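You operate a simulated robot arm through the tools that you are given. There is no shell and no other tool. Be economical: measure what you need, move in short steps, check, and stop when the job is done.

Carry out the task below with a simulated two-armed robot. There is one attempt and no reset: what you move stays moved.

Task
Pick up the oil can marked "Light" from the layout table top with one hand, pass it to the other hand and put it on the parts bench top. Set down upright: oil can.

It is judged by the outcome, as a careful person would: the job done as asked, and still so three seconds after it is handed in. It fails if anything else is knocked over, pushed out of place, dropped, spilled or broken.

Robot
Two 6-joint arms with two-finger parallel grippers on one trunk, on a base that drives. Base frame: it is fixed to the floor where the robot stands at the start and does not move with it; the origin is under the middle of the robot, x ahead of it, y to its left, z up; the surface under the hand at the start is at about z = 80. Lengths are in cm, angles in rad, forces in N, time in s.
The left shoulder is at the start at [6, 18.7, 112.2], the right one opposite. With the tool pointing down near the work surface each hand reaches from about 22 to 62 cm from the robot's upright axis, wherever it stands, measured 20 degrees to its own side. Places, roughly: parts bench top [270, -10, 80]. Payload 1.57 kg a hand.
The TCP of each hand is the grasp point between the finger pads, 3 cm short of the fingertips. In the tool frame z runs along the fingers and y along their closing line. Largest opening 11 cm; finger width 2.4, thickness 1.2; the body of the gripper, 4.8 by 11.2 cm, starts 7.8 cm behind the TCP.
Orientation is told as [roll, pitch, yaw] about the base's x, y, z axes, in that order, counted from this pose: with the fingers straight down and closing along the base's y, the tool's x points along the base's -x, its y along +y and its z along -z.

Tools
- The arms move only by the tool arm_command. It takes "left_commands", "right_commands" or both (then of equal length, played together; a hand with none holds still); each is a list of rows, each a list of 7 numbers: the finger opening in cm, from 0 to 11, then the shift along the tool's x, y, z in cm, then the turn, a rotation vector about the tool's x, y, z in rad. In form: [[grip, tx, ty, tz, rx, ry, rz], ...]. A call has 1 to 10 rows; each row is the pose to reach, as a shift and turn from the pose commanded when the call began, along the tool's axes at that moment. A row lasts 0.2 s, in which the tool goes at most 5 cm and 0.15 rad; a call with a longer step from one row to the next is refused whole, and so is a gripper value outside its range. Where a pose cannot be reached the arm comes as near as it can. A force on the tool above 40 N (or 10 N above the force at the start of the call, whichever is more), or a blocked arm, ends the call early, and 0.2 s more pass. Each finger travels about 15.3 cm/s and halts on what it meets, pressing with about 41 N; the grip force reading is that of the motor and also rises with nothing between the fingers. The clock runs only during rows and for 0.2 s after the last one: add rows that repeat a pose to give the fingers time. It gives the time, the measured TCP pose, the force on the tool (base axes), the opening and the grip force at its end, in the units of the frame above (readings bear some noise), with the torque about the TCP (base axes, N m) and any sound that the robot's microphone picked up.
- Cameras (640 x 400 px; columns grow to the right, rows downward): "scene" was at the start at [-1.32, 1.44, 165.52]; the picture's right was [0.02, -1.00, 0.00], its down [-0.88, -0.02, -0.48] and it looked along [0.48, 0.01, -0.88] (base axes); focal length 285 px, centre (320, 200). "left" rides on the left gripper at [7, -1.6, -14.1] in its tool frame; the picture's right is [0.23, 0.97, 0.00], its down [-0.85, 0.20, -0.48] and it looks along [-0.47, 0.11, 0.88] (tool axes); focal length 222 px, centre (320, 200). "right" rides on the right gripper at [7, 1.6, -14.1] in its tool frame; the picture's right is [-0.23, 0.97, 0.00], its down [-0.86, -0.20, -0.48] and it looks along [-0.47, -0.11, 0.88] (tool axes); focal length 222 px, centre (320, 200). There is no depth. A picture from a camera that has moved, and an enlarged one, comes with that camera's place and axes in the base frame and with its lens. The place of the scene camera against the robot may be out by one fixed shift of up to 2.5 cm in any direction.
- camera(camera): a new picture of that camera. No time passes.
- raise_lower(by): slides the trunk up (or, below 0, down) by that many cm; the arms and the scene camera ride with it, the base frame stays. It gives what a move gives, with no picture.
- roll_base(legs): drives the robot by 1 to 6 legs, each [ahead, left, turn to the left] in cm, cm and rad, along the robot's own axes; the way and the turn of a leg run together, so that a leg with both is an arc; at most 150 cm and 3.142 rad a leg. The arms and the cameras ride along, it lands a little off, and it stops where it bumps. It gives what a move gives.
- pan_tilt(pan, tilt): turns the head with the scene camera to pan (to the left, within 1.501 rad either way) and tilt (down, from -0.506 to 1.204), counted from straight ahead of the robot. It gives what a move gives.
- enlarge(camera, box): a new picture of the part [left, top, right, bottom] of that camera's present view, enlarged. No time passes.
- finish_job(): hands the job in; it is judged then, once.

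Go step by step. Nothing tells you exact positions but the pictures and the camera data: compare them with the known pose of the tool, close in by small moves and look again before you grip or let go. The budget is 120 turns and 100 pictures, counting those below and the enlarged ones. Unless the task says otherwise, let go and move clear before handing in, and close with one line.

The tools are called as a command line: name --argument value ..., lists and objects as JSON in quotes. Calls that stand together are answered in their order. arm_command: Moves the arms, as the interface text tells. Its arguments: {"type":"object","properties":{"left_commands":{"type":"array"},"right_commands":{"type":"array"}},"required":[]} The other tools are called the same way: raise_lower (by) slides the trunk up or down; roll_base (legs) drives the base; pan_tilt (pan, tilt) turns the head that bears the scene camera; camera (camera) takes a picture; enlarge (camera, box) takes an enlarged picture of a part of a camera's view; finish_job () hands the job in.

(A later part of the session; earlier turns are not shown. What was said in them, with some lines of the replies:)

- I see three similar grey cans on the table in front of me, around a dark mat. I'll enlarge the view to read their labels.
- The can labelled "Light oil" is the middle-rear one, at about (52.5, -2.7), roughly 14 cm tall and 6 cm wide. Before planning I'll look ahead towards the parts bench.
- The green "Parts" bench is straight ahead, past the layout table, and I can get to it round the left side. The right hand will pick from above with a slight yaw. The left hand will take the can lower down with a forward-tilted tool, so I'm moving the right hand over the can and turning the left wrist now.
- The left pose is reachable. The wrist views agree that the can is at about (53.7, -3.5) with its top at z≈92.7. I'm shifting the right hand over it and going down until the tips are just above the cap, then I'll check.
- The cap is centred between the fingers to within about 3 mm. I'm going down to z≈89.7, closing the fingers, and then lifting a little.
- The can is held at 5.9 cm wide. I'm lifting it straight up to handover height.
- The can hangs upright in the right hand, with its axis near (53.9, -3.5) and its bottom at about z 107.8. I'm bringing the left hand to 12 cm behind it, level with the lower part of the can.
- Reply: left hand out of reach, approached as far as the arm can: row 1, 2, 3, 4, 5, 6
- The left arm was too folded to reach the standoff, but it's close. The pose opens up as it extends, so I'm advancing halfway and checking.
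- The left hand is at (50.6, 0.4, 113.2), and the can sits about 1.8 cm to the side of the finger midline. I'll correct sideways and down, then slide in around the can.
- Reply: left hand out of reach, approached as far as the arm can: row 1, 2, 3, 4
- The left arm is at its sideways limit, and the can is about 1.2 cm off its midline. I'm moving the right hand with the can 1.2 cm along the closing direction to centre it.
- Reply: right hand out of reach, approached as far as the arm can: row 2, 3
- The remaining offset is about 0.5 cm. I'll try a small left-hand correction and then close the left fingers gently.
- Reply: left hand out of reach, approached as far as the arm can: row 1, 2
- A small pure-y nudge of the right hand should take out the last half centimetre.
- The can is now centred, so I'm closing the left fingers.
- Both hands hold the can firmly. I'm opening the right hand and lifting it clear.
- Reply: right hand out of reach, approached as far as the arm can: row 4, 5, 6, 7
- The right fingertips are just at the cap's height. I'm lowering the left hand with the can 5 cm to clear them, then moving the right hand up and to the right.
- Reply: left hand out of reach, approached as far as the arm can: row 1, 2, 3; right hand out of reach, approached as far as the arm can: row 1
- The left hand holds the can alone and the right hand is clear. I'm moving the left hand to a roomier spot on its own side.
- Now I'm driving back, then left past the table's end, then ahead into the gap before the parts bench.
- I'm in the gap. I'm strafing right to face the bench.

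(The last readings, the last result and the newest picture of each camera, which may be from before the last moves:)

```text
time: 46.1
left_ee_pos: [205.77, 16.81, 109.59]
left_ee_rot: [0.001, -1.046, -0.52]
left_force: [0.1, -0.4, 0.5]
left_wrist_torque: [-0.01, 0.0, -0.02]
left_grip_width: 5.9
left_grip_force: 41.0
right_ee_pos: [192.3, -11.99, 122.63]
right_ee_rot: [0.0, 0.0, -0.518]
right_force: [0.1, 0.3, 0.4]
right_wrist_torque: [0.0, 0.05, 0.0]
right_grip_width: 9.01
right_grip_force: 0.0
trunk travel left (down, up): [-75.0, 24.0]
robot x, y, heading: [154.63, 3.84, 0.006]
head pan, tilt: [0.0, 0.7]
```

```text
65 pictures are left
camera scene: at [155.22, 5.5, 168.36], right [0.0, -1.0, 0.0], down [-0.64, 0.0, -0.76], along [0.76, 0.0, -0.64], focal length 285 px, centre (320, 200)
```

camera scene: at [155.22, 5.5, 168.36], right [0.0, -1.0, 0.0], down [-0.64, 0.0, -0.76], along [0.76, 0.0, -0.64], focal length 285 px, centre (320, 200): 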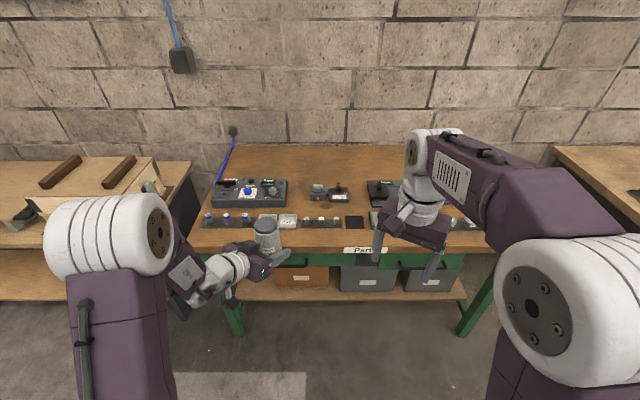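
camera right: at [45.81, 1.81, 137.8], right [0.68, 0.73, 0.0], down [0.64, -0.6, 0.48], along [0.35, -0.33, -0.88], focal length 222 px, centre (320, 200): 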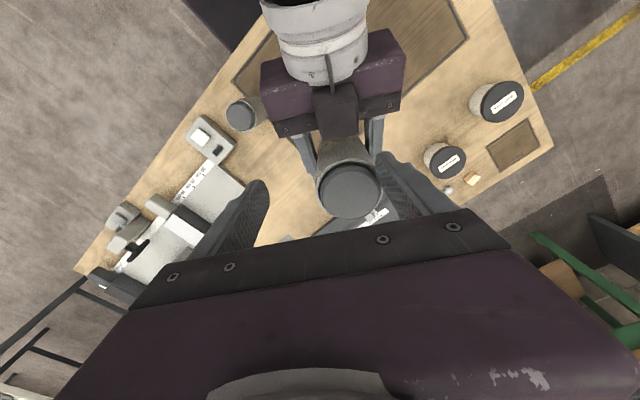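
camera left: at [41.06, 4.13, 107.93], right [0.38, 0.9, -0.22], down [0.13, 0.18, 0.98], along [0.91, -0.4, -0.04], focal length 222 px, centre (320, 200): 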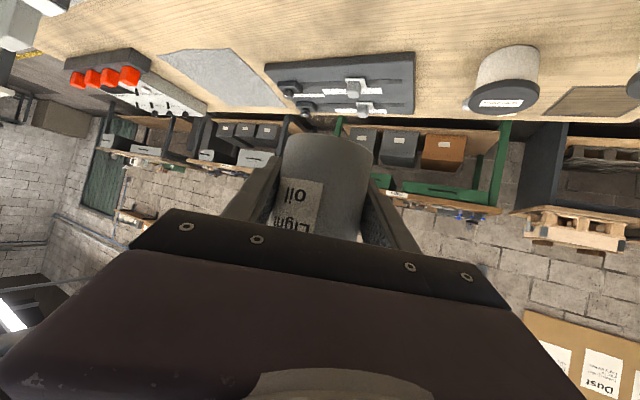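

The bench's front edge is at x≈231, and small parts are laid out behind a clear front strip. I'm enlarging the view to choose a spot.

enlarge --camera "scene" --box '[185, 140, 505, 270]'

camera --camera "right"

```text
2.00 times, centred on (345, 205) of scene
camera zoom: at [155.22, 5.5, 168.36], right [0.0, -1.0, 0.0], down [-0.64, 0.0, -0.76], along [0.76, 0.0, -0.64], focal length 570 px, centre (270, 190)
```

zoom: 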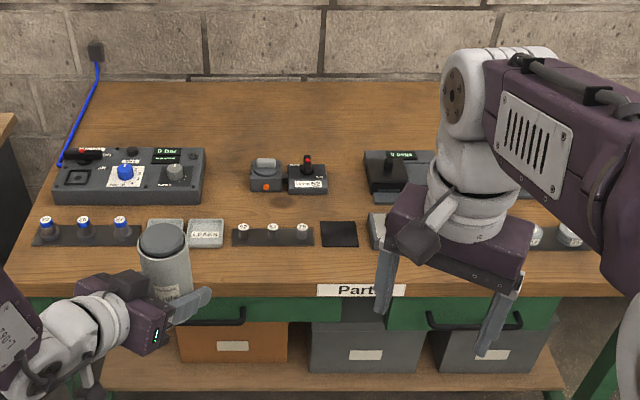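

```text
63 pictures are left
camera right: at [187.11, -7.08, 136.85], right [0.68, 0.73, 0.0], down [0.64, -0.6, 0.48], along [0.35, -0.33, -0.88], focal length 222 px, centre (320, 200)
```

right: 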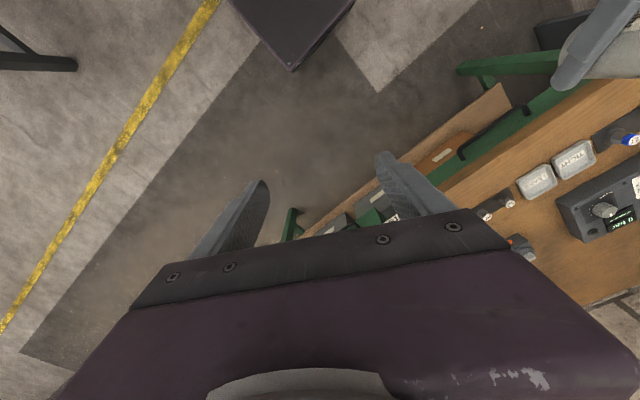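

The front strip of the bench (x≈231–241) is free, so I'll aim for x≈236. First I'm turning the left tool to point straight ahead, so the opening fingers stay clear of the parts behind.

arm_command --left_commands '[[4, 0, 0, 0, -0.1125, 0, -0.065], [4, 0, 0, 0, -0.225, 0, -0.13], [4, 0, 0, 0, -0.3375, 0, -0.195], [4, 0, 0, 0, -0.45, 0, -0.26], [4, 0, 0, 0, -0.45, 0, -0.26]]'

camera --camera "left"

```text
time: 47.3
left_ee_pos: [206.32, 24.68, 111.57]
left_ee_rot: [-0.06, -1.038, -0.012]
left_force: [0.8, -0.4, -3.7]
left_wrist_torque: [0.02, 0.0, 0.01]
left_grip_width: 5.96
left_grip_force: 40.9
left hand out of reach, approached as far as the arm can: row 2, 3, 4, 5
right_ee_pos: [192.11, -12.04, 122.58]
right_ee_rot: [0.001, -0.001, -0.518]
right_force: [-0.1, 0.4, -0.5]
right_wrist_torque: [0.01, 0.02, 0.0]
right_grip_width: 8.99
right_grip_force: 0.1
trunk travel left (down, up): [-75.0, 24.0]
robot x, y, heading: [154.52, 4.01, 0.001]
head pan, tilt: [0.0, 0.7]
```

```text
62 pictures are left
camera left: at [190.56, 24.09, 112.94], right [-0.06, 0.97, -0.22], down [0.04, 0.23, 0.97], along [1.0, 0.05, -0.05], focal length 222 px, centre (320, 200)
```

left: 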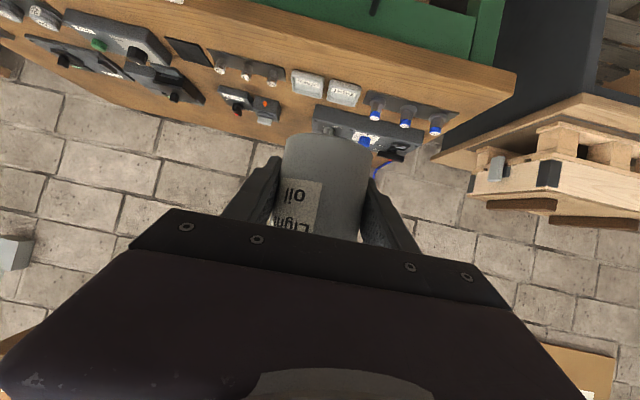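

The wrist came to its limit with a slight roll of -0.06. I'm shifting the hand outward and forward while restoring the roll.

arm_command --left_commands '[[4, -0.75, 1.5, 1.3, 0, 0, 0], [4, -1.5, 3, 2.6, -0.03, -0.005, 0], [4, -1.5, 3, 2.6, -0.06, -0.01, 0], [4, -1.5, 3, 2.6, -0.06, -0.01, 0]]'

```text
time: 48.3
left_ee_pos: [209.69, 27.72, 111.58]
left_ee_rot: [-0.025, -1.044, 0.004]
left_force: [-0.3, 0.2, -3.5]
left_wrist_torque: [0.01, 0.02, 0.0]
left_grip_width: 5.94
left_grip_force: 40.8
right_ee_pos: [192.28, -11.86, 122.69]
right_ee_rot: [-0.001, 0.0, -0.521]
right_force: [-0.7, 0.6, 0.7]
right_wrist_torque: [0.01, 0.0, 0.0]
right_grip_width: 8.98
right_grip_force: 0.1
trunk travel left (down, up): [-75.0, 24.0]
robot x, y, heading: [154.4, 4.08, 0.002]
head pan, tilt: [0.0, 0.7]
```

arm_command --left_commands '[[4, 0, 1, 0, 0.04, 0, 0.03], [4, 0, 2, 0, 0.078, -0.003, 0.06], [4, 0, 2, 0, 0.078, -0.003, 0.06]]'

```text
time: 49.1
left_ee_pos: [209.54, 29.55, 111.48]
left_ee_rot: [0.027, -1.048, -0.13]
left_force: [0.2, 0.7, -2.9]
left_wrist_torque: [0.0, -0.03, -0.01]
left_grip_width: 5.95
left_grip_force: 40.7
right_ee_pos: [192.23, -12.01, 122.6]
right_ee_rot: [0.0, -0.001, -0.52]
right_force: [-0.4, 0.3, 0.4]
right_wrist_torque: [0.03, -0.02, 0.0]
right_grip_width: 8.99
right_grip_force: 0.1
trunk travel left (down, up): [-75.0, 24.0]
robot x, y, heading: [154.42, 3.99, 0.005]
head pan, tilt: [0.0, 0.7]
```

The pose is now comfortable. I'm trimming the last bit of roll and driving forward so the can is over the front strip.

arm_command --left_commands '[[4, 0, 0, 0, -0.02, 0, 0], [4, 0, 0, 0, -0.02, 0, 0]]'

roll_base --legs '[[22, 0, -0.003]]'

pan_tilt --pan 0.35 --tilt 0.95

camera --camera "scene"

camera --camera "left"

camera --camera "right"

```text
time: 49.7
left_ee_pos: [209.53, 29.54, 111.45]
left_ee_rot: [0.045, -1.049, -0.129]
left_force: [-0.2, 0.0, -3.4]
left_wrist_torque: [0.0, 0.0, -0.01]
left_grip_width: 5.92
left_grip_force: 41.3
right_ee_pos: [192.3, -11.94, 122.56]
right_ee_rot: [-0.001, 0.0, -0.52]
right_force: [0.3, 1.2, 1.2]
right_wrist_torque: [0.01, -0.02, -0.03]
right_grip_width: 8.99
right_grip_force: 0.0
trunk travel left (down, up): [-75.0, 24.0]
robot x, y, heading: [154.6, 4.06, 0.007]
head pan, tilt: [0.0, 0.7]
```

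```text
time: 51.4
left_ee_pos: [231.68, 29.37, 111.64]
left_ee_rot: [0.046, -1.05, -0.133]
left_force: [-0.6, 0.6, -2.9]
left_wrist_torque: [0.02, -0.01, -0.03]
left_grip_width: 5.94
left_grip_force: 41.0
right_ee_pos: [214.27, -11.91, 122.65]
right_ee_rot: [0.001, -0.003, -0.521]
right_force: [0.0, 0.6, 0.7]
right_wrist_torque: [0.0, -0.01, 0.0]
right_grip_width: 9.0
right_grip_force: 0.1
trunk travel left (down, up): [-75.0, 24.0]
robot x, y, heading: [176.87, 4.17, -0.006]
head pan, tilt: [0.0, 0.7]
```

```text
time: 52.2
left_ee_pos: [231.91, 29.43, 111.46]
left_ee_rot: [0.045, -1.048, -0.131]
left_force: [-0.1, -0.4, -3.5]
left_wrist_torque: [0.0, -0.07, -0.01]
left_grip_width: 5.93
left_grip_force: 41.6
right_ee_pos: [214.44, -12.01, 122.64]
right_ee_rot: [0.001, 0.0, -0.523]
right_force: [-0.2, -0.8, 0.0]
right_wrist_torque: [-0.01, 0.01, 0.0]
right_grip_width: 9.0
right_grip_force: 0.1
trunk travel left (down, up): [-75.0, 24.0]
robot x, y, heading: [176.98, 4.0, -0.001]
head pan, tilt: [0.351, 0.949]
```

```text
61 pictures are left
camera scene: at [175.9, 8.0, 166.38], right [0.34, -0.94, 0.0], down [-0.76, -0.28, -0.58], along [0.55, 0.2, -0.81], focal length 285 px, centre (320, 200)
```

scene: 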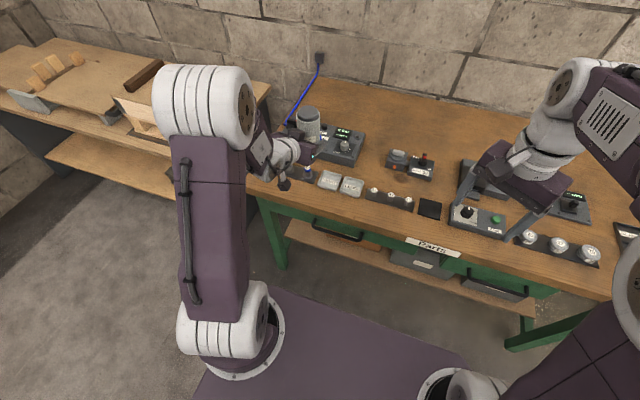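

```text
60 pictures are left
camera left: at [216.1, 29.28, 112.52], right [-0.02, 0.98, -0.18], down [0.03, 0.18, 0.98], along [1.0, 0.02, -0.03], focal length 222 px, centre (320, 200)
```

left: 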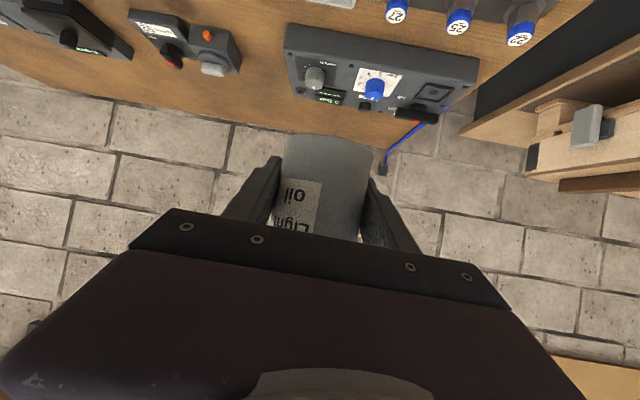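

```text
59 pictures are left
camera right: at [209.39, -7.17, 136.83], right [0.68, 0.73, 0.0], down [0.64, -0.6, 0.48], along [0.35, -0.33, -0.88], focal length 222 px, centre (320, 200)
```

right: 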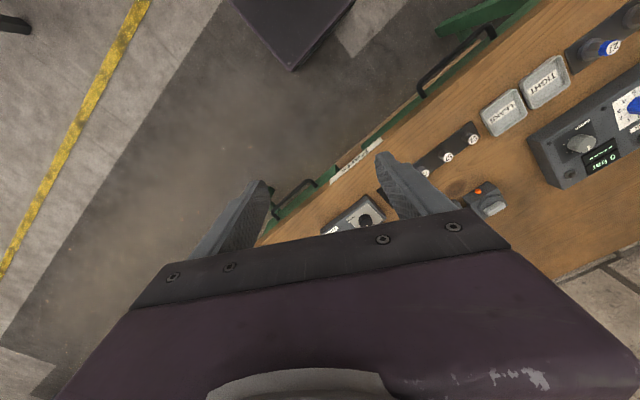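

I'm measuring the free strip from the right wrist camera, which is well calibrated, before choosing the exact spot.

enlarge --camera "right" --box '[320, 0, 640, 200]'

enlarge --camera "scene" --box '[240, 90, 480, 260]'

```text
2.00 times, centred on (480, 100) of right
camera zoom: at [209.39, -7.17, 136.83], right [0.68, 0.73, 0.0], down [0.64, -0.6, 0.48], along [0.35, -0.33, -0.88], focal length 444 px, centre (0, 400)
```

zoom: 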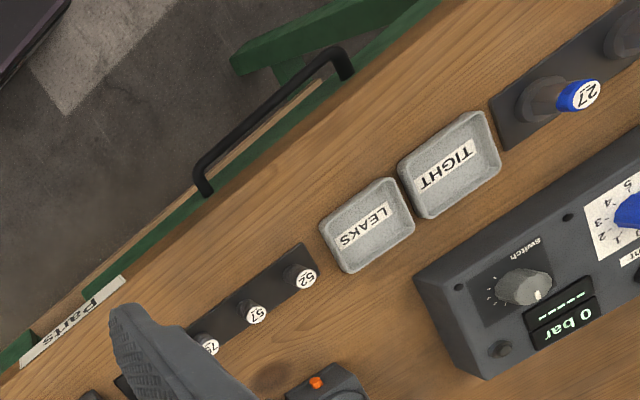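

```text
2.35 times, centred on (360, 175) of scene
camera zoom: at [175.9, 8.0, 166.38], right [0.34, -0.94, 0.0], down [-0.76, -0.28, -0.58], along [0.55, 0.2, -0.81], focal length 671 px, centre (226, 259)
```

zoom: 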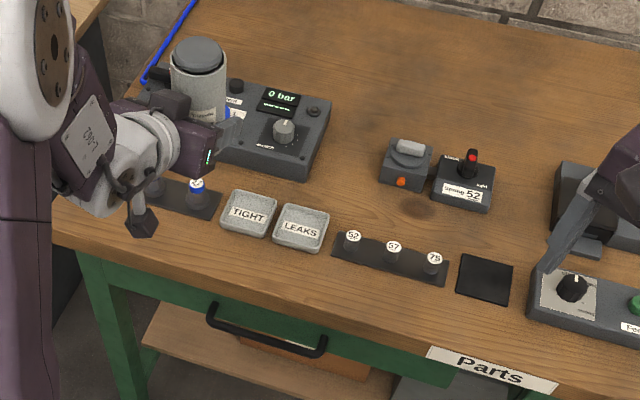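

The table edge is at x≈231 and the rack of small bungs starts at x≈240.3 for y from -3 to 12. I'll set the can at about (235.7, 5), so I'm trimming the roll and strafing to line up.

arm_command --left_commands '[[4, 0, 0, 0, 0.036, 0, 0], [4, 0, 0, 0, 0.036, 0, 0]]'

roll_base --legs '[[3.7, -24.5, 0]]'

pan_tilt --pan 0.35 --tilt 0.95

camera --camera "scene"

camera --camera "right"

```text
time: 52.9
left_ee_pos: [231.9, 29.47, 111.46]
left_ee_rot: [0.009, -1.049, -0.13]
left_force: [-0.5, 0.0, -3.9]
left_wrist_torque: [0.0, -0.04, 0.04]
left_grip_width: 5.91
left_grip_force: 41.1
right_ee_pos: [214.52, -11.98, 122.63]
right_ee_rot: [0.001, -0.001, -0.519]
right_force: [0.0, 1.1, 0.2]
right_wrist_torque: [0.0, 0.04, 0.03]
right_grip_width: 9.0
right_grip_force: 0.1
trunk travel left (down, up): [-75.0, 24.0]
robot x, y, heading: [176.94, 3.96, -0.004]
head pan, tilt: [0.351, 0.949]
```

```text
time: 54.7
left_ee_pos: [235.56, 4.87, 111.38]
left_ee_rot: [0.008, -1.05, -0.129]
left_force: [-1.0, 0.2, -2.8]
left_wrist_torque: [-0.04, -0.01, -0.04]
left_grip_width: 5.94
left_grip_force: 40.9
right_ee_pos: [218.15, -36.63, 122.75]
right_ee_rot: [-0.001, 0.0, -0.519]
right_force: [0.6, -0.3, 1.1]
right_wrist_torque: [-0.01, 0.01, -0.01]
right_grip_width: 8.97
right_grip_force: 0.2
trunk travel left (down, up): [-75.0, 24.0]
robot x, y, heading: [180.42, -20.26, 0.001]
head pan, tilt: [0.351, 0.949]
```

```text
time: 55.3
left_ee_pos: [235.58, 4.76, 111.51]
left_ee_rot: [0.01, -1.048, -0.132]
left_force: [-0.3, -0.7, -3.4]
left_wrist_torque: [0.0, 0.0, -0.02]
left_grip_width: 5.93
left_grip_force: 41.2
right_ee_pos: [218.06, -36.88, 122.73]
right_ee_rot: [-0.001, 0.0, -0.52]
right_force: [0.2, -0.5, 0.2]
right_wrist_torque: [-0.01, 0.0, 0.0]
right_grip_width: 9.0
right_grip_force: 0.0
trunk travel left (down, up): [-75.0, 24.0]
robot x, y, heading: [180.42, -20.43, 0.003]
head pan, tilt: [0.351, 0.949]
```

```text
56 pictures are left
camera scene: at [179.49, -16.73, 166.38], right [0.34, -0.94, 0.0], down [-0.76, -0.28, -0.58], along [0.55, 0.2, -0.81], focal length 285 px, centre (320, 200)
```

scene: 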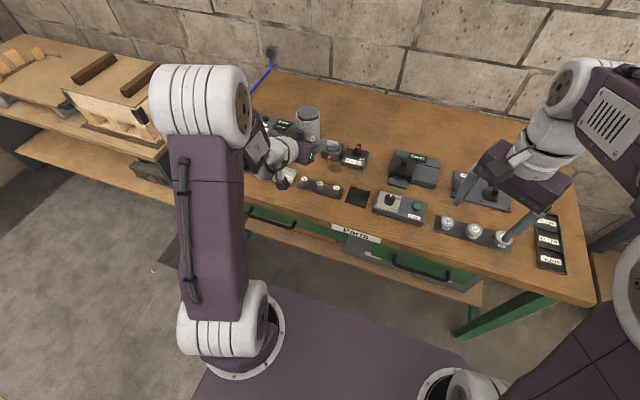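

```text
55 pictures are left
camera right: at [213.01, -31.88, 136.86], right [0.68, 0.73, 0.0], down [0.64, -0.6, 0.48], along [0.35, -0.33, -0.88], focal length 222 px, centre (320, 200)
```

right: 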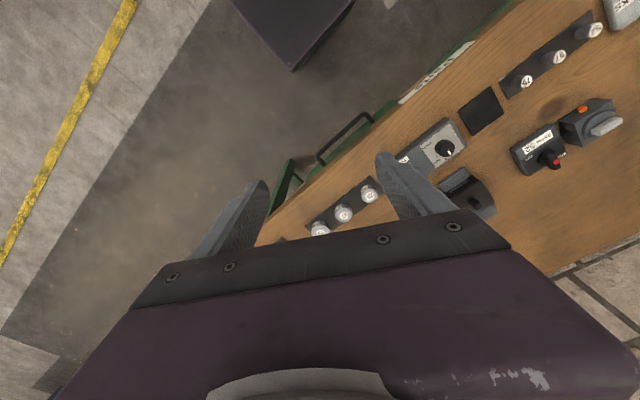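

Lined up at (235.6, 4.8). I'm lowering the trunk by 20 cm and looking again.

raise_lower --by -20

camera --camera "left"

camera --camera "right"

enlarge --camera "scene" --box '[220, 60, 420, 210]'

```text
time: 57.4
left_ee_pos: [235.41, 4.76, 91.52]
left_ee_rot: [0.009, -1.048, -0.132]
left_force: [0.1, 0.7, -2.0]
left_wrist_torque: [0.0, -0.02, 0.01]
left_grip_width: 5.91
left_grip_force: 41.2
right_ee_pos: [218.18, -36.75, 102.65]
right_ee_rot: [-0.001, 0.0, -0.52]
right_force: [-0.2, 0.4, 0.7]
right_wrist_torque: [0.01, -0.04, -0.03]
right_grip_width: 9.02
right_grip_force: 0.0
trunk travel left (down, up): [-55.0, 44.0]
robot x, y, heading: [180.6, -20.92, -0.002]
head pan, tilt: [0.351, 0.949]
```

```text
54 pictures are left
camera left: at [219.74, 5.04, 92.6], right [0.01, 0.98, -0.19], down [0.04, 0.19, 0.98], along [1.0, -0.01, -0.03], focal length 222 px, centre (320, 200)
```

left: 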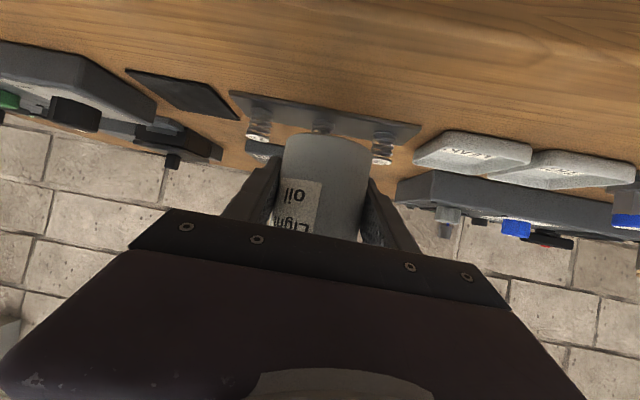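

```text
53 pictures are left
camera right: at [213.0, -31.92, 116.86], right [0.68, 0.73, 0.0], down [0.64, -0.6, 0.48], along [0.35, -0.33, -0.88], focal length 222 px, centre (320, 200)
```

right: 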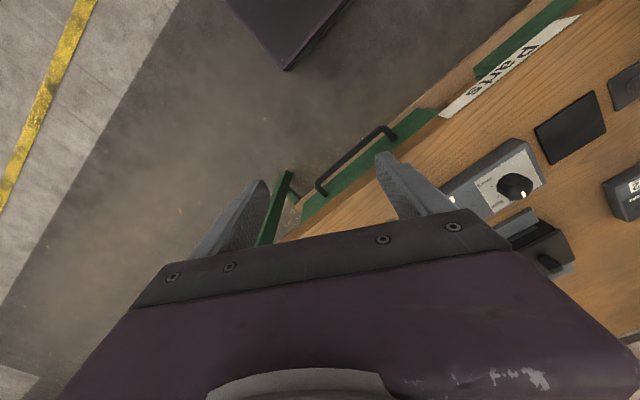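

```text
2.67 times, centred on (320, 135) of scene
camera zoom: at [179.48, -16.77, 146.39], right [0.34, -0.94, 0.0], down [-0.76, -0.28, -0.58], along [0.55, 0.2, -0.81], focal length 760 px, centre (320, 373)
```

zoom: 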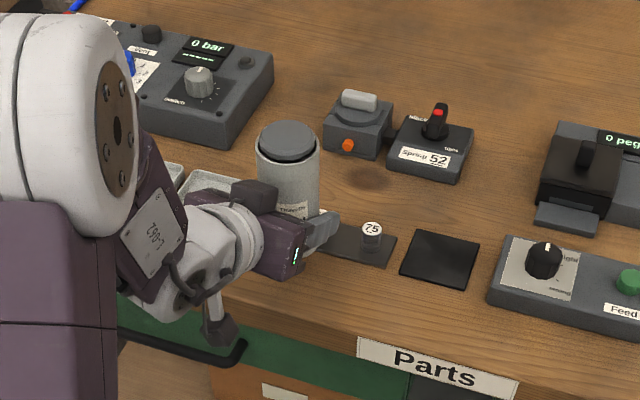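

Triangulating the black pad with both wrist cameras puts the bench surface at z≈83.7, not 80, and the free strip at x≈229.5–238.4. I'm shifting back 1 cm to centre the can and lowering 3 cm.

arm_command --left_commands '[[4, 0.5, 0, -0.87, 0, 0, 0], [4, 0.5, 0, -0.87, 0, 0, 0]]'

raise_lower --by -3

camera --camera "left"

enlarge --camera "scene" --box '[240, 60, 400, 190]'

```text
time: 58.0
left_ee_pos: [234.55, 4.77, 91.57]
left_ee_rot: [0.007, -1.05, -0.131]
left_force: [-0.4, -0.6, -2.9]
left_wrist_torque: [-0.03, -0.04, 0.03]
left_grip_width: 5.93
left_grip_force: 40.6
right_ee_pos: [218.14, -36.79, 102.62]
right_ee_rot: [-0.001, 0.001, -0.52]
right_force: [0.0, 0.3, 0.1]
right_wrist_torque: [-0.02, 0.02, -0.03]
right_grip_width: 9.01
right_grip_force: 0.0
trunk travel left (down, up): [-55.0, 44.0]
robot x, y, heading: [180.46, -20.73, -0.005]
head pan, tilt: [0.351, 0.949]
```

```text
time: 58.8
left_ee_pos: [234.47, 4.81, 88.49]
left_ee_rot: [0.008, -1.05, -0.13]
left_force: [-0.4, 0.0, -2.7]
left_wrist_torque: [0.03, -0.02, -0.04]
left_grip_width: 5.95
left_grip_force: 40.5
right_ee_pos: [217.96, -36.76, 99.73]
right_ee_rot: [-0.002, 0.001, -0.522]
right_force: [-0.5, -0.3, -0.3]
right_wrist_torque: [-0.01, -0.03, 0.03]
right_grip_width: 9.0
right_grip_force: 0.1
trunk travel left (down, up): [-52.0, 47.0]
robot x, y, heading: [180.27, -20.75, -0.005]
head pan, tilt: [0.351, 0.949]
```

```text
51 pictures are left
camera left: at [218.72, 5.16, 89.63], right [0.01, 0.98, -0.19], down [0.04, 0.19, 0.98], along [1.0, -0.01, -0.03], focal length 222 px, centre (320, 200)
```

left: 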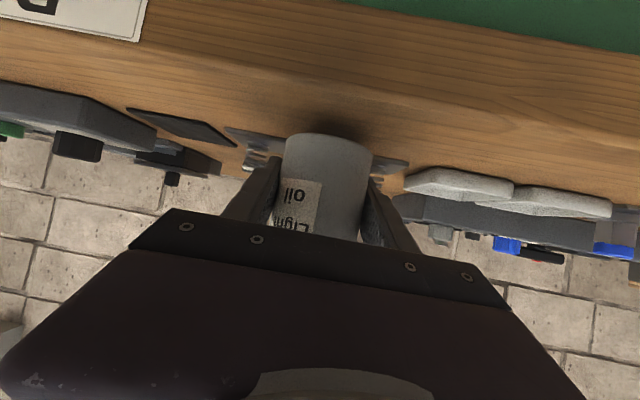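

```text
3.08 times, centred on (320, 125) of scene
camera zoom: at [179.45, -16.77, 143.38], right [0.34, -0.94, 0.0], down [-0.76, -0.28, -0.58], along [0.55, 0.2, -0.81], focal length 877 px, centre (320, 431)
```

zoom: 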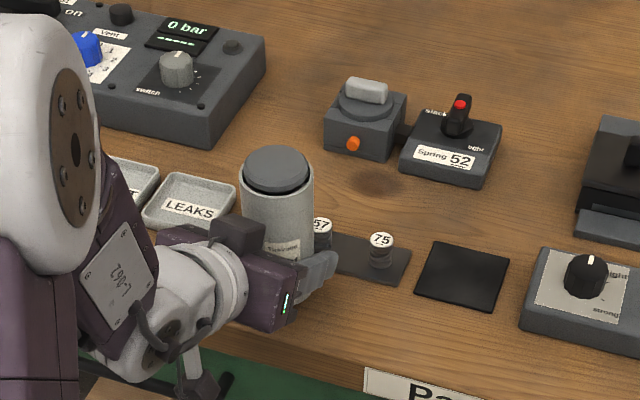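

enlarge --camera "left" --box '[120, 0, 440, 200]'

```text
2.00 times, centred on (280, 100) of left
camera zoom: at [218.72, 5.16, 89.63], right [0.01, 0.98, -0.19], down [0.04, 0.19, 0.98], along [1.0, -0.01, -0.03], focal length 444 px, centre (400, 400)
```

zoom: 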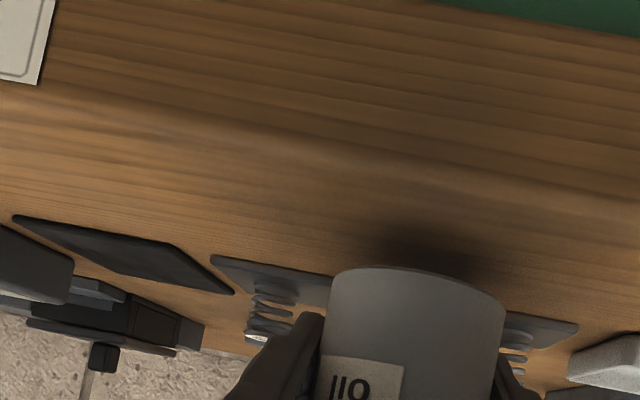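

The bench edge triangulates to x≈229.5, z≈83.6, so the can will stand at x≈231–237, in front of the rack. I'm lowering in small steps and watching the force.

raise_lower --by -0.9

raise_lower --by -0.4

enlarge --camera "left" --box '[120, 0, 440, 200]'

```text
time: 59.4
left_ee_pos: [234.54, 4.83, 87.83]
left_ee_rot: [0.008, -1.051, -0.131]
left_force: [-0.1, 0.4, -2.7]
left_wrist_torque: [-0.02, -0.01, -0.04]
left_grip_width: 5.9
left_grip_force: 41.3
right_ee_pos: [217.9, -36.73, 98.71]
right_ee_rot: [-0.002, -0.001, -0.521]
right_force: [-0.7, -0.3, -0.8]
right_wrist_torque: [-0.01, -0.01, 0.0]
right_grip_width: 9.01
right_grip_force: 0.2
trunk travel left (down, up): [-51.1, 47.9]
robot x, y, heading: [180.42, -20.81, -0.003]
head pan, tilt: [0.351, 0.949]
```

```text
time: 59.9
left_ee_pos: [234.48, 4.86, 87.13]
left_ee_rot: [0.009, -1.049, -0.131]
left_force: [0.5, 0.1, -4.1]
left_wrist_torque: [-0.02, -0.03, 0.01]
left_grip_width: 5.9
left_grip_force: 40.8
right_ee_pos: [218.14, -36.79, 98.44]
right_ee_rot: [-0.001, 0.002, -0.519]
right_force: [0.1, 0.2, -0.6]
right_wrist_torque: [-0.03, -0.03, -0.02]
right_grip_width: 8.97
right_grip_force: 0.0
trunk travel left (down, up): [-50.7, 48.3]
robot x, y, heading: [180.01, -20.92, 0.002]
head pan, tilt: [0.351, 0.949]
```

```text
2.00 times, centred on (280, 100) of left
camera zoom: at [218.74, 5.17, 88.32], right [0.01, 0.98, -0.19], down [0.04, 0.19, 0.98], along [1.0, -0.01, -0.03], focal length 444 px, centre (400, 400)
```

zoom: 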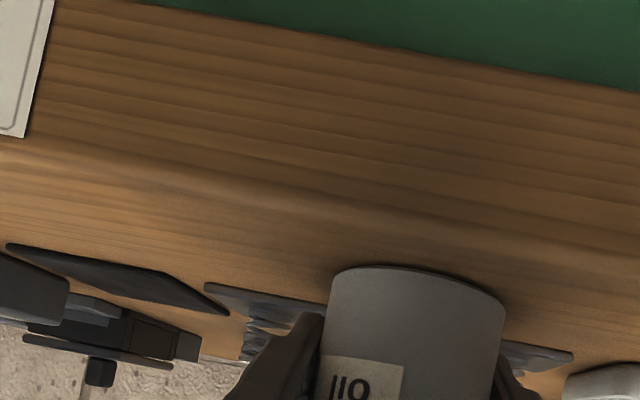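

No contact yet; the bottom is about 0.5–0.8 cm above the surface. I'm continuing down in small steps.

raise_lower --by -0.3

raise_lower --by -0.2

```text
time: 60.4
left_ee_pos: [234.49, 4.84, 87.21]
left_ee_rot: [0.011, -1.055, -0.131]
left_force: [1.2, 1.0, 9.1]
left_wrist_torque: [-0.15, 0.28, -0.03]
left_grip_width: 5.96
left_grip_force: 41.4
right_ee_pos: [218.09, -36.76, 98.06]
right_ee_rot: [0.0, 0.0, -0.521]
right_force: [-0.2, 0.9, 0.6]
right_wrist_torque: [0.01, 0.01, -0.01]
right_grip_width: 9.0
right_grip_force: 0.0
trunk travel left (down, up): [-50.4, 48.6]
robot x, y, heading: [180.72, -20.53, -0.003]
head pan, tilt: [0.351, 0.949]
```

```text
time: 60.9
left_ee_pos: [234.47, 4.69, 87.1]
left_ee_rot: [0.012, -1.058, -0.134]
left_force: [6.8, 5.1, 26.5]
left_wrist_torque: [-0.18, 0.71, -0.09]
left_grip_width: 5.92
left_grip_force: 40.9
right_ee_pos: [217.87, -36.84, 97.98]
right_ee_rot: [0.002, -0.001, -0.52]
right_force: [0.2, 0.6, 0.4]
right_wrist_torque: [-0.03, 0.0, -0.02]
right_grip_width: 9.01
right_grip_force: 0.0
trunk travel left (down, up): [-50.2, 48.8]
robot x, y, heading: [180.42, -20.54, -0.002]
head pan, tilt: [0.351, 0.949]
```

The can is in contact with the bench: the force is up, and the TCP height matches a bench surface at 83.6. I'm easing off slightly, then checking before release.

raise_lower --by 0.25

enlarge --camera "left" --box '[120, 0, 440, 200]'

enlarge --camera "scene" --box '[240, 60, 400, 190]'

```text
time: 61.5
left_ee_pos: [234.54, 4.87, 87.1]
left_ee_rot: [0.012, -1.054, -0.133]
left_force: [9.6, 4.6, 20.8]
left_wrist_torque: [-0.37, 0.3, 0.1]
left_grip_width: 5.9
left_grip_force: 41.3
right_ee_pos: [218.01, -36.88, 98.14]
right_ee_rot: [0.002, -0.002, -0.52]
right_force: [0.5, -0.7, 0.0]
right_wrist_torque: [-0.02, 0.0, 0.01]
right_grip_width: 9.01
right_grip_force: 0.1
trunk travel left (down, up): [-50.5, 48.5]
robot x, y, heading: [180.22, -20.67, 0.001]
head pan, tilt: [0.351, 0.949]
```

```text
2.00 times, centred on (280, 100) of left
camera zoom: at [218.68, 5.12, 88.17], right [0.01, 0.98, -0.19], down [0.03, 0.19, 0.98], along [1.0, -0.01, -0.03], focal length 444 px, centre (400, 400)
```

zoom: 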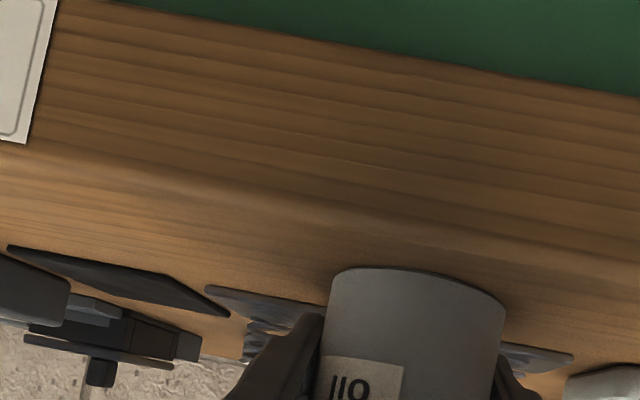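

```text
3.08 times, centred on (320, 125) of scene
camera zoom: at [179.3, -16.85, 141.84], right [0.34, -0.94, 0.0], down [-0.76, -0.28, -0.58], along [0.55, 0.2, -0.81], focal length 877 px, centre (320, 431)
```

zoom: 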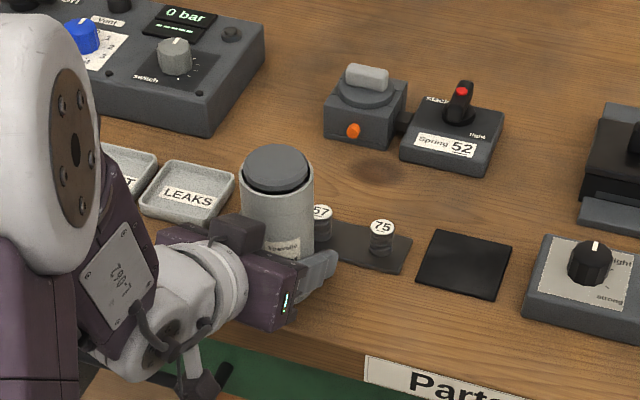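

The can rests on the bench, in front of the rack (front at x≈238.9) and behind the edge. I'm easing off the remaining load and opening the fingers a little.

arm_command --left_commands '[[4, -0.17, 0, -0.1, 0, 0, 0], [4, -0.17, 0, -0.1, 0, 0, 0]]'

```text
time: 62.1
left_ee_pos: [234.31, 4.8, 87.17]
left_ee_rot: [0.01, -1.046, -0.133]
left_force: [5.6, 0.7, 10.3]
left_wrist_torque: [-0.28, -0.29, 0.11]
left_grip_width: 5.93
left_grip_force: 41.0
right_ee_pos: [217.93, -36.73, 98.11]
right_ee_rot: [0.001, 0.0, -0.52]
right_force: [0.1, 0.0, 0.7]
right_wrist_torque: [0.0, -0.01, 0.0]
right_grip_width: 8.98
right_grip_force: 0.1
trunk travel left (down, up): [-50.5, 48.5]
robot x, y, heading: [180.69, -20.79, -0.003]
head pan, tilt: [0.351, 0.949]
```

arm_command --left_commands '[[6.2, 0, 0, 0, 0, 0, 0], [6.8, 0, 0, 0, 0, 0, 0], [7.8, 0, 0, 0, 0, 0, 0], [7.8, 0, 0, 0, 0, 0, 0]]'

camera --camera "left"

enlarge --camera "scene" --box '[240, 60, 400, 190]'

```text
time: 63.1
left_ee_pos: [234.65, 4.84, 87.36]
left_ee_rot: [0.008, -1.049, -0.131]
left_force: [0.3, -0.4, -0.4]
left_wrist_torque: [-0.04, 0.0, 0.01]
left_grip_width: 7.79
left_grip_force: 0.0
right_ee_pos: [218.02, -36.89, 98.17]
right_ee_rot: [0.002, 0.001, -0.52]
right_force: [-0.1, 0.4, -0.2]
right_wrist_torque: [0.01, 0.0, 0.04]
right_grip_width: 9.0
right_grip_force: 0.1
trunk travel left (down, up): [-50.5, 48.5]
robot x, y, heading: [180.56, -20.8, 0.001]
head pan, tilt: [0.351, 0.949]
```

```text
45 pictures are left
camera left: at [218.69, 5.16, 88.27], right [0.01, 0.98, -0.19], down [0.04, 0.19, 0.98], along [1.0, -0.01, -0.03], focal length 222 px, centre (320, 200)
```

left: 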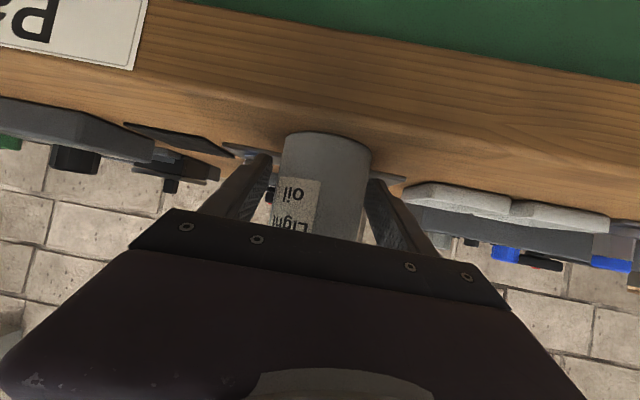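

```text
3.08 times, centred on (320, 125) of scene
camera zoom: at [179.43, -16.79, 141.83], right [0.34, -0.94, 0.0], down [-0.76, -0.28, -0.58], along [0.55, 0.2, -0.81], focal length 877 px, centre (320, 431)
```

zoom: 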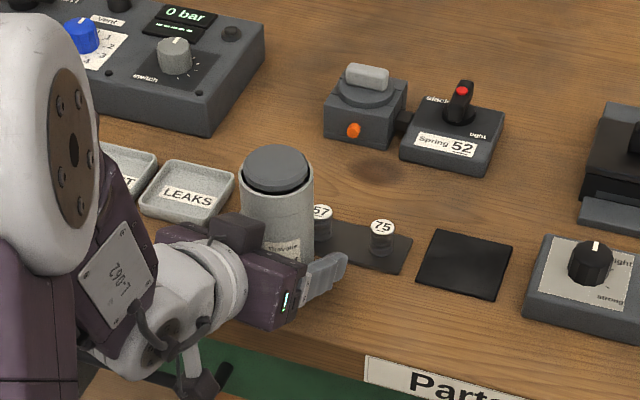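

The can stands by itself. I'm opening a little more and backing the left hand out along its axis.

arm_command --left_commands '[[8.8, 0, 0, 0, 0, 0, 0], [8.8, 0, 0, -1.5, 0, 0, 0], [8.8, 0, 0, -4, 0, 0, 0], [8.8, 0, 0, -8, 0, 0, 0], [8.8, 0, 0, -12, 0, 0, 0], [8.8, 0, 0, -12, 0, 0, 0]]'

camera --camera "left"

camera --camera "scene"

```text
time: 64.5
left_ee_pos: [224.83, 6.45, 93.38]
left_ee_rot: [0.008, -1.046, -0.131]
left_force: [0.7, -0.8, -0.3]
left_wrist_torque: [-0.03, 0.03, 0.01]
left_grip_width: 8.8
left_grip_force: 0.0
left hand out of reach, approached as far as the arm can: row 5, 6
right_ee_pos: [218.06, -36.79, 98.14]
right_ee_rot: [0.0, 0.0, -0.521]
right_force: [0.4, -0.6, 0.4]
right_wrist_torque: [0.0, 0.01, -0.02]
right_grip_width: 9.0
right_grip_force: 0.2
trunk travel left (down, up): [-50.5, 48.5]
robot x, y, heading: [180.56, -20.52, 0.001]
head pan, tilt: [0.351, 0.949]
```

```text
43 pictures are left
camera left: at [209.04, 6.79, 94.49], right [0.01, 0.98, -0.19], down [0.04, 0.19, 0.98], along [1.0, -0.02, -0.04], focal length 222 px, centre (320, 200)
```

left: 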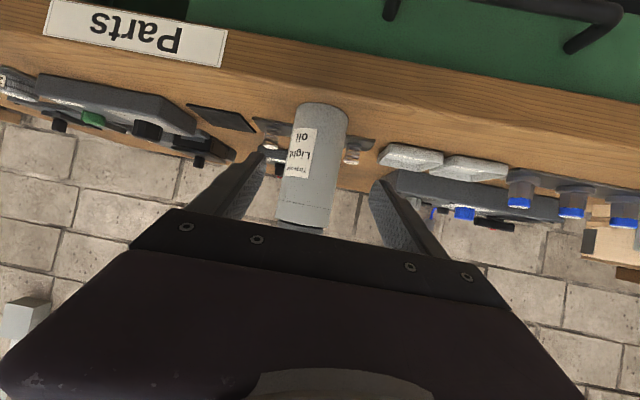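

```text
42 pictures are left
camera scene: at [179.53, -16.77, 141.83], right [0.34, -0.94, 0.0], down [-0.76, -0.28, -0.58], along [0.55, 0.2, -0.81], focal length 285 px, centre (320, 200)
```

scene: 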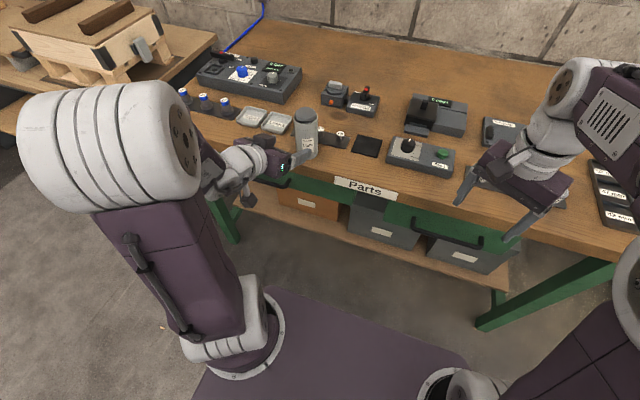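

The can stands upright and clear of the fingers. I'm backing the base off 20 cm and taking a final look.

roll_base --legs '[[-20, 0, 0]]'

enlarge --camera "scene" --box '[200, 20, 520, 220]'

camera --camera "left"

```text
time: 66.1
left_ee_pos: [204.79, 6.56, 93.5]
left_ee_rot: [0.009, -1.048, -0.131]
left_force: [-0.7, -0.1, 0.4]
left_wrist_torque: [0.0, 0.01, 0.03]
left_grip_width: 8.79
left_grip_force: 0.0
right_ee_pos: [198.05, -36.69, 98.09]
right_ee_rot: [0.001, 0.0, -0.52]
right_force: [0.1, 0.2, 0.2]
right_wrist_torque: [0.0, -0.02, 0.04]
right_grip_width: 9.01
right_grip_force: 0.1
trunk travel left (down, up): [-50.5, 48.5]
robot x, y, heading: [160.74, -21.01, -0.0]
head pan, tilt: [0.351, 0.949]
```

```text
2.00 times, centred on (360, 120) of scene
camera zoom: at [159.34, -16.77, 141.83], right [0.34, -0.94, 0.0], down [-0.76, -0.28, -0.58], along [0.55, 0.2, -0.81], focal length 570 px, centre (240, 360)
```

zoom: 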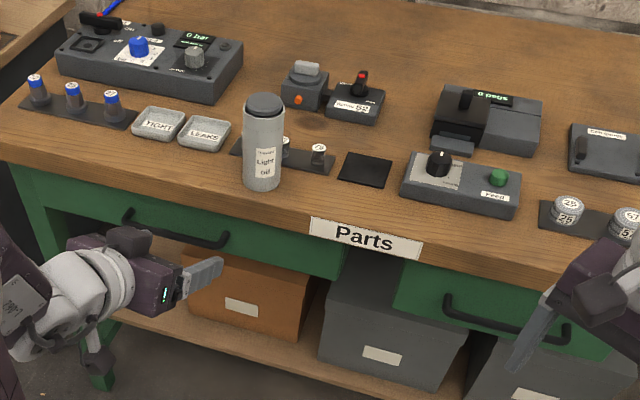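

```text
40 pictures are left
camera left: at [188.94, 6.8, 94.52], right [0.01, 0.98, -0.19], down [0.04, 0.19, 0.98], along [1.0, -0.01, -0.03], focal length 222 px, centre (320, 200)
```

left: 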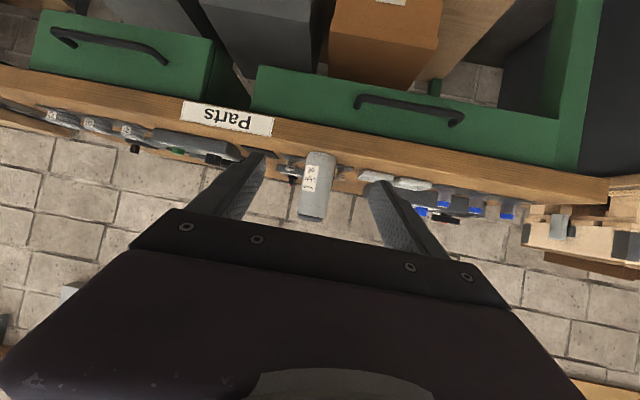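

The "Light oil" can stands upright on the parts bench, nothing else looks disturbed, and both hands are clear. I'm handing the job in.

finish_job

```text
The job is handed in.
```

The can marked "Light" was picked up with the right hand, passed to the left, and set down upright on the front strip of the parts bench; nothing else looked disturbed in the last pictures.
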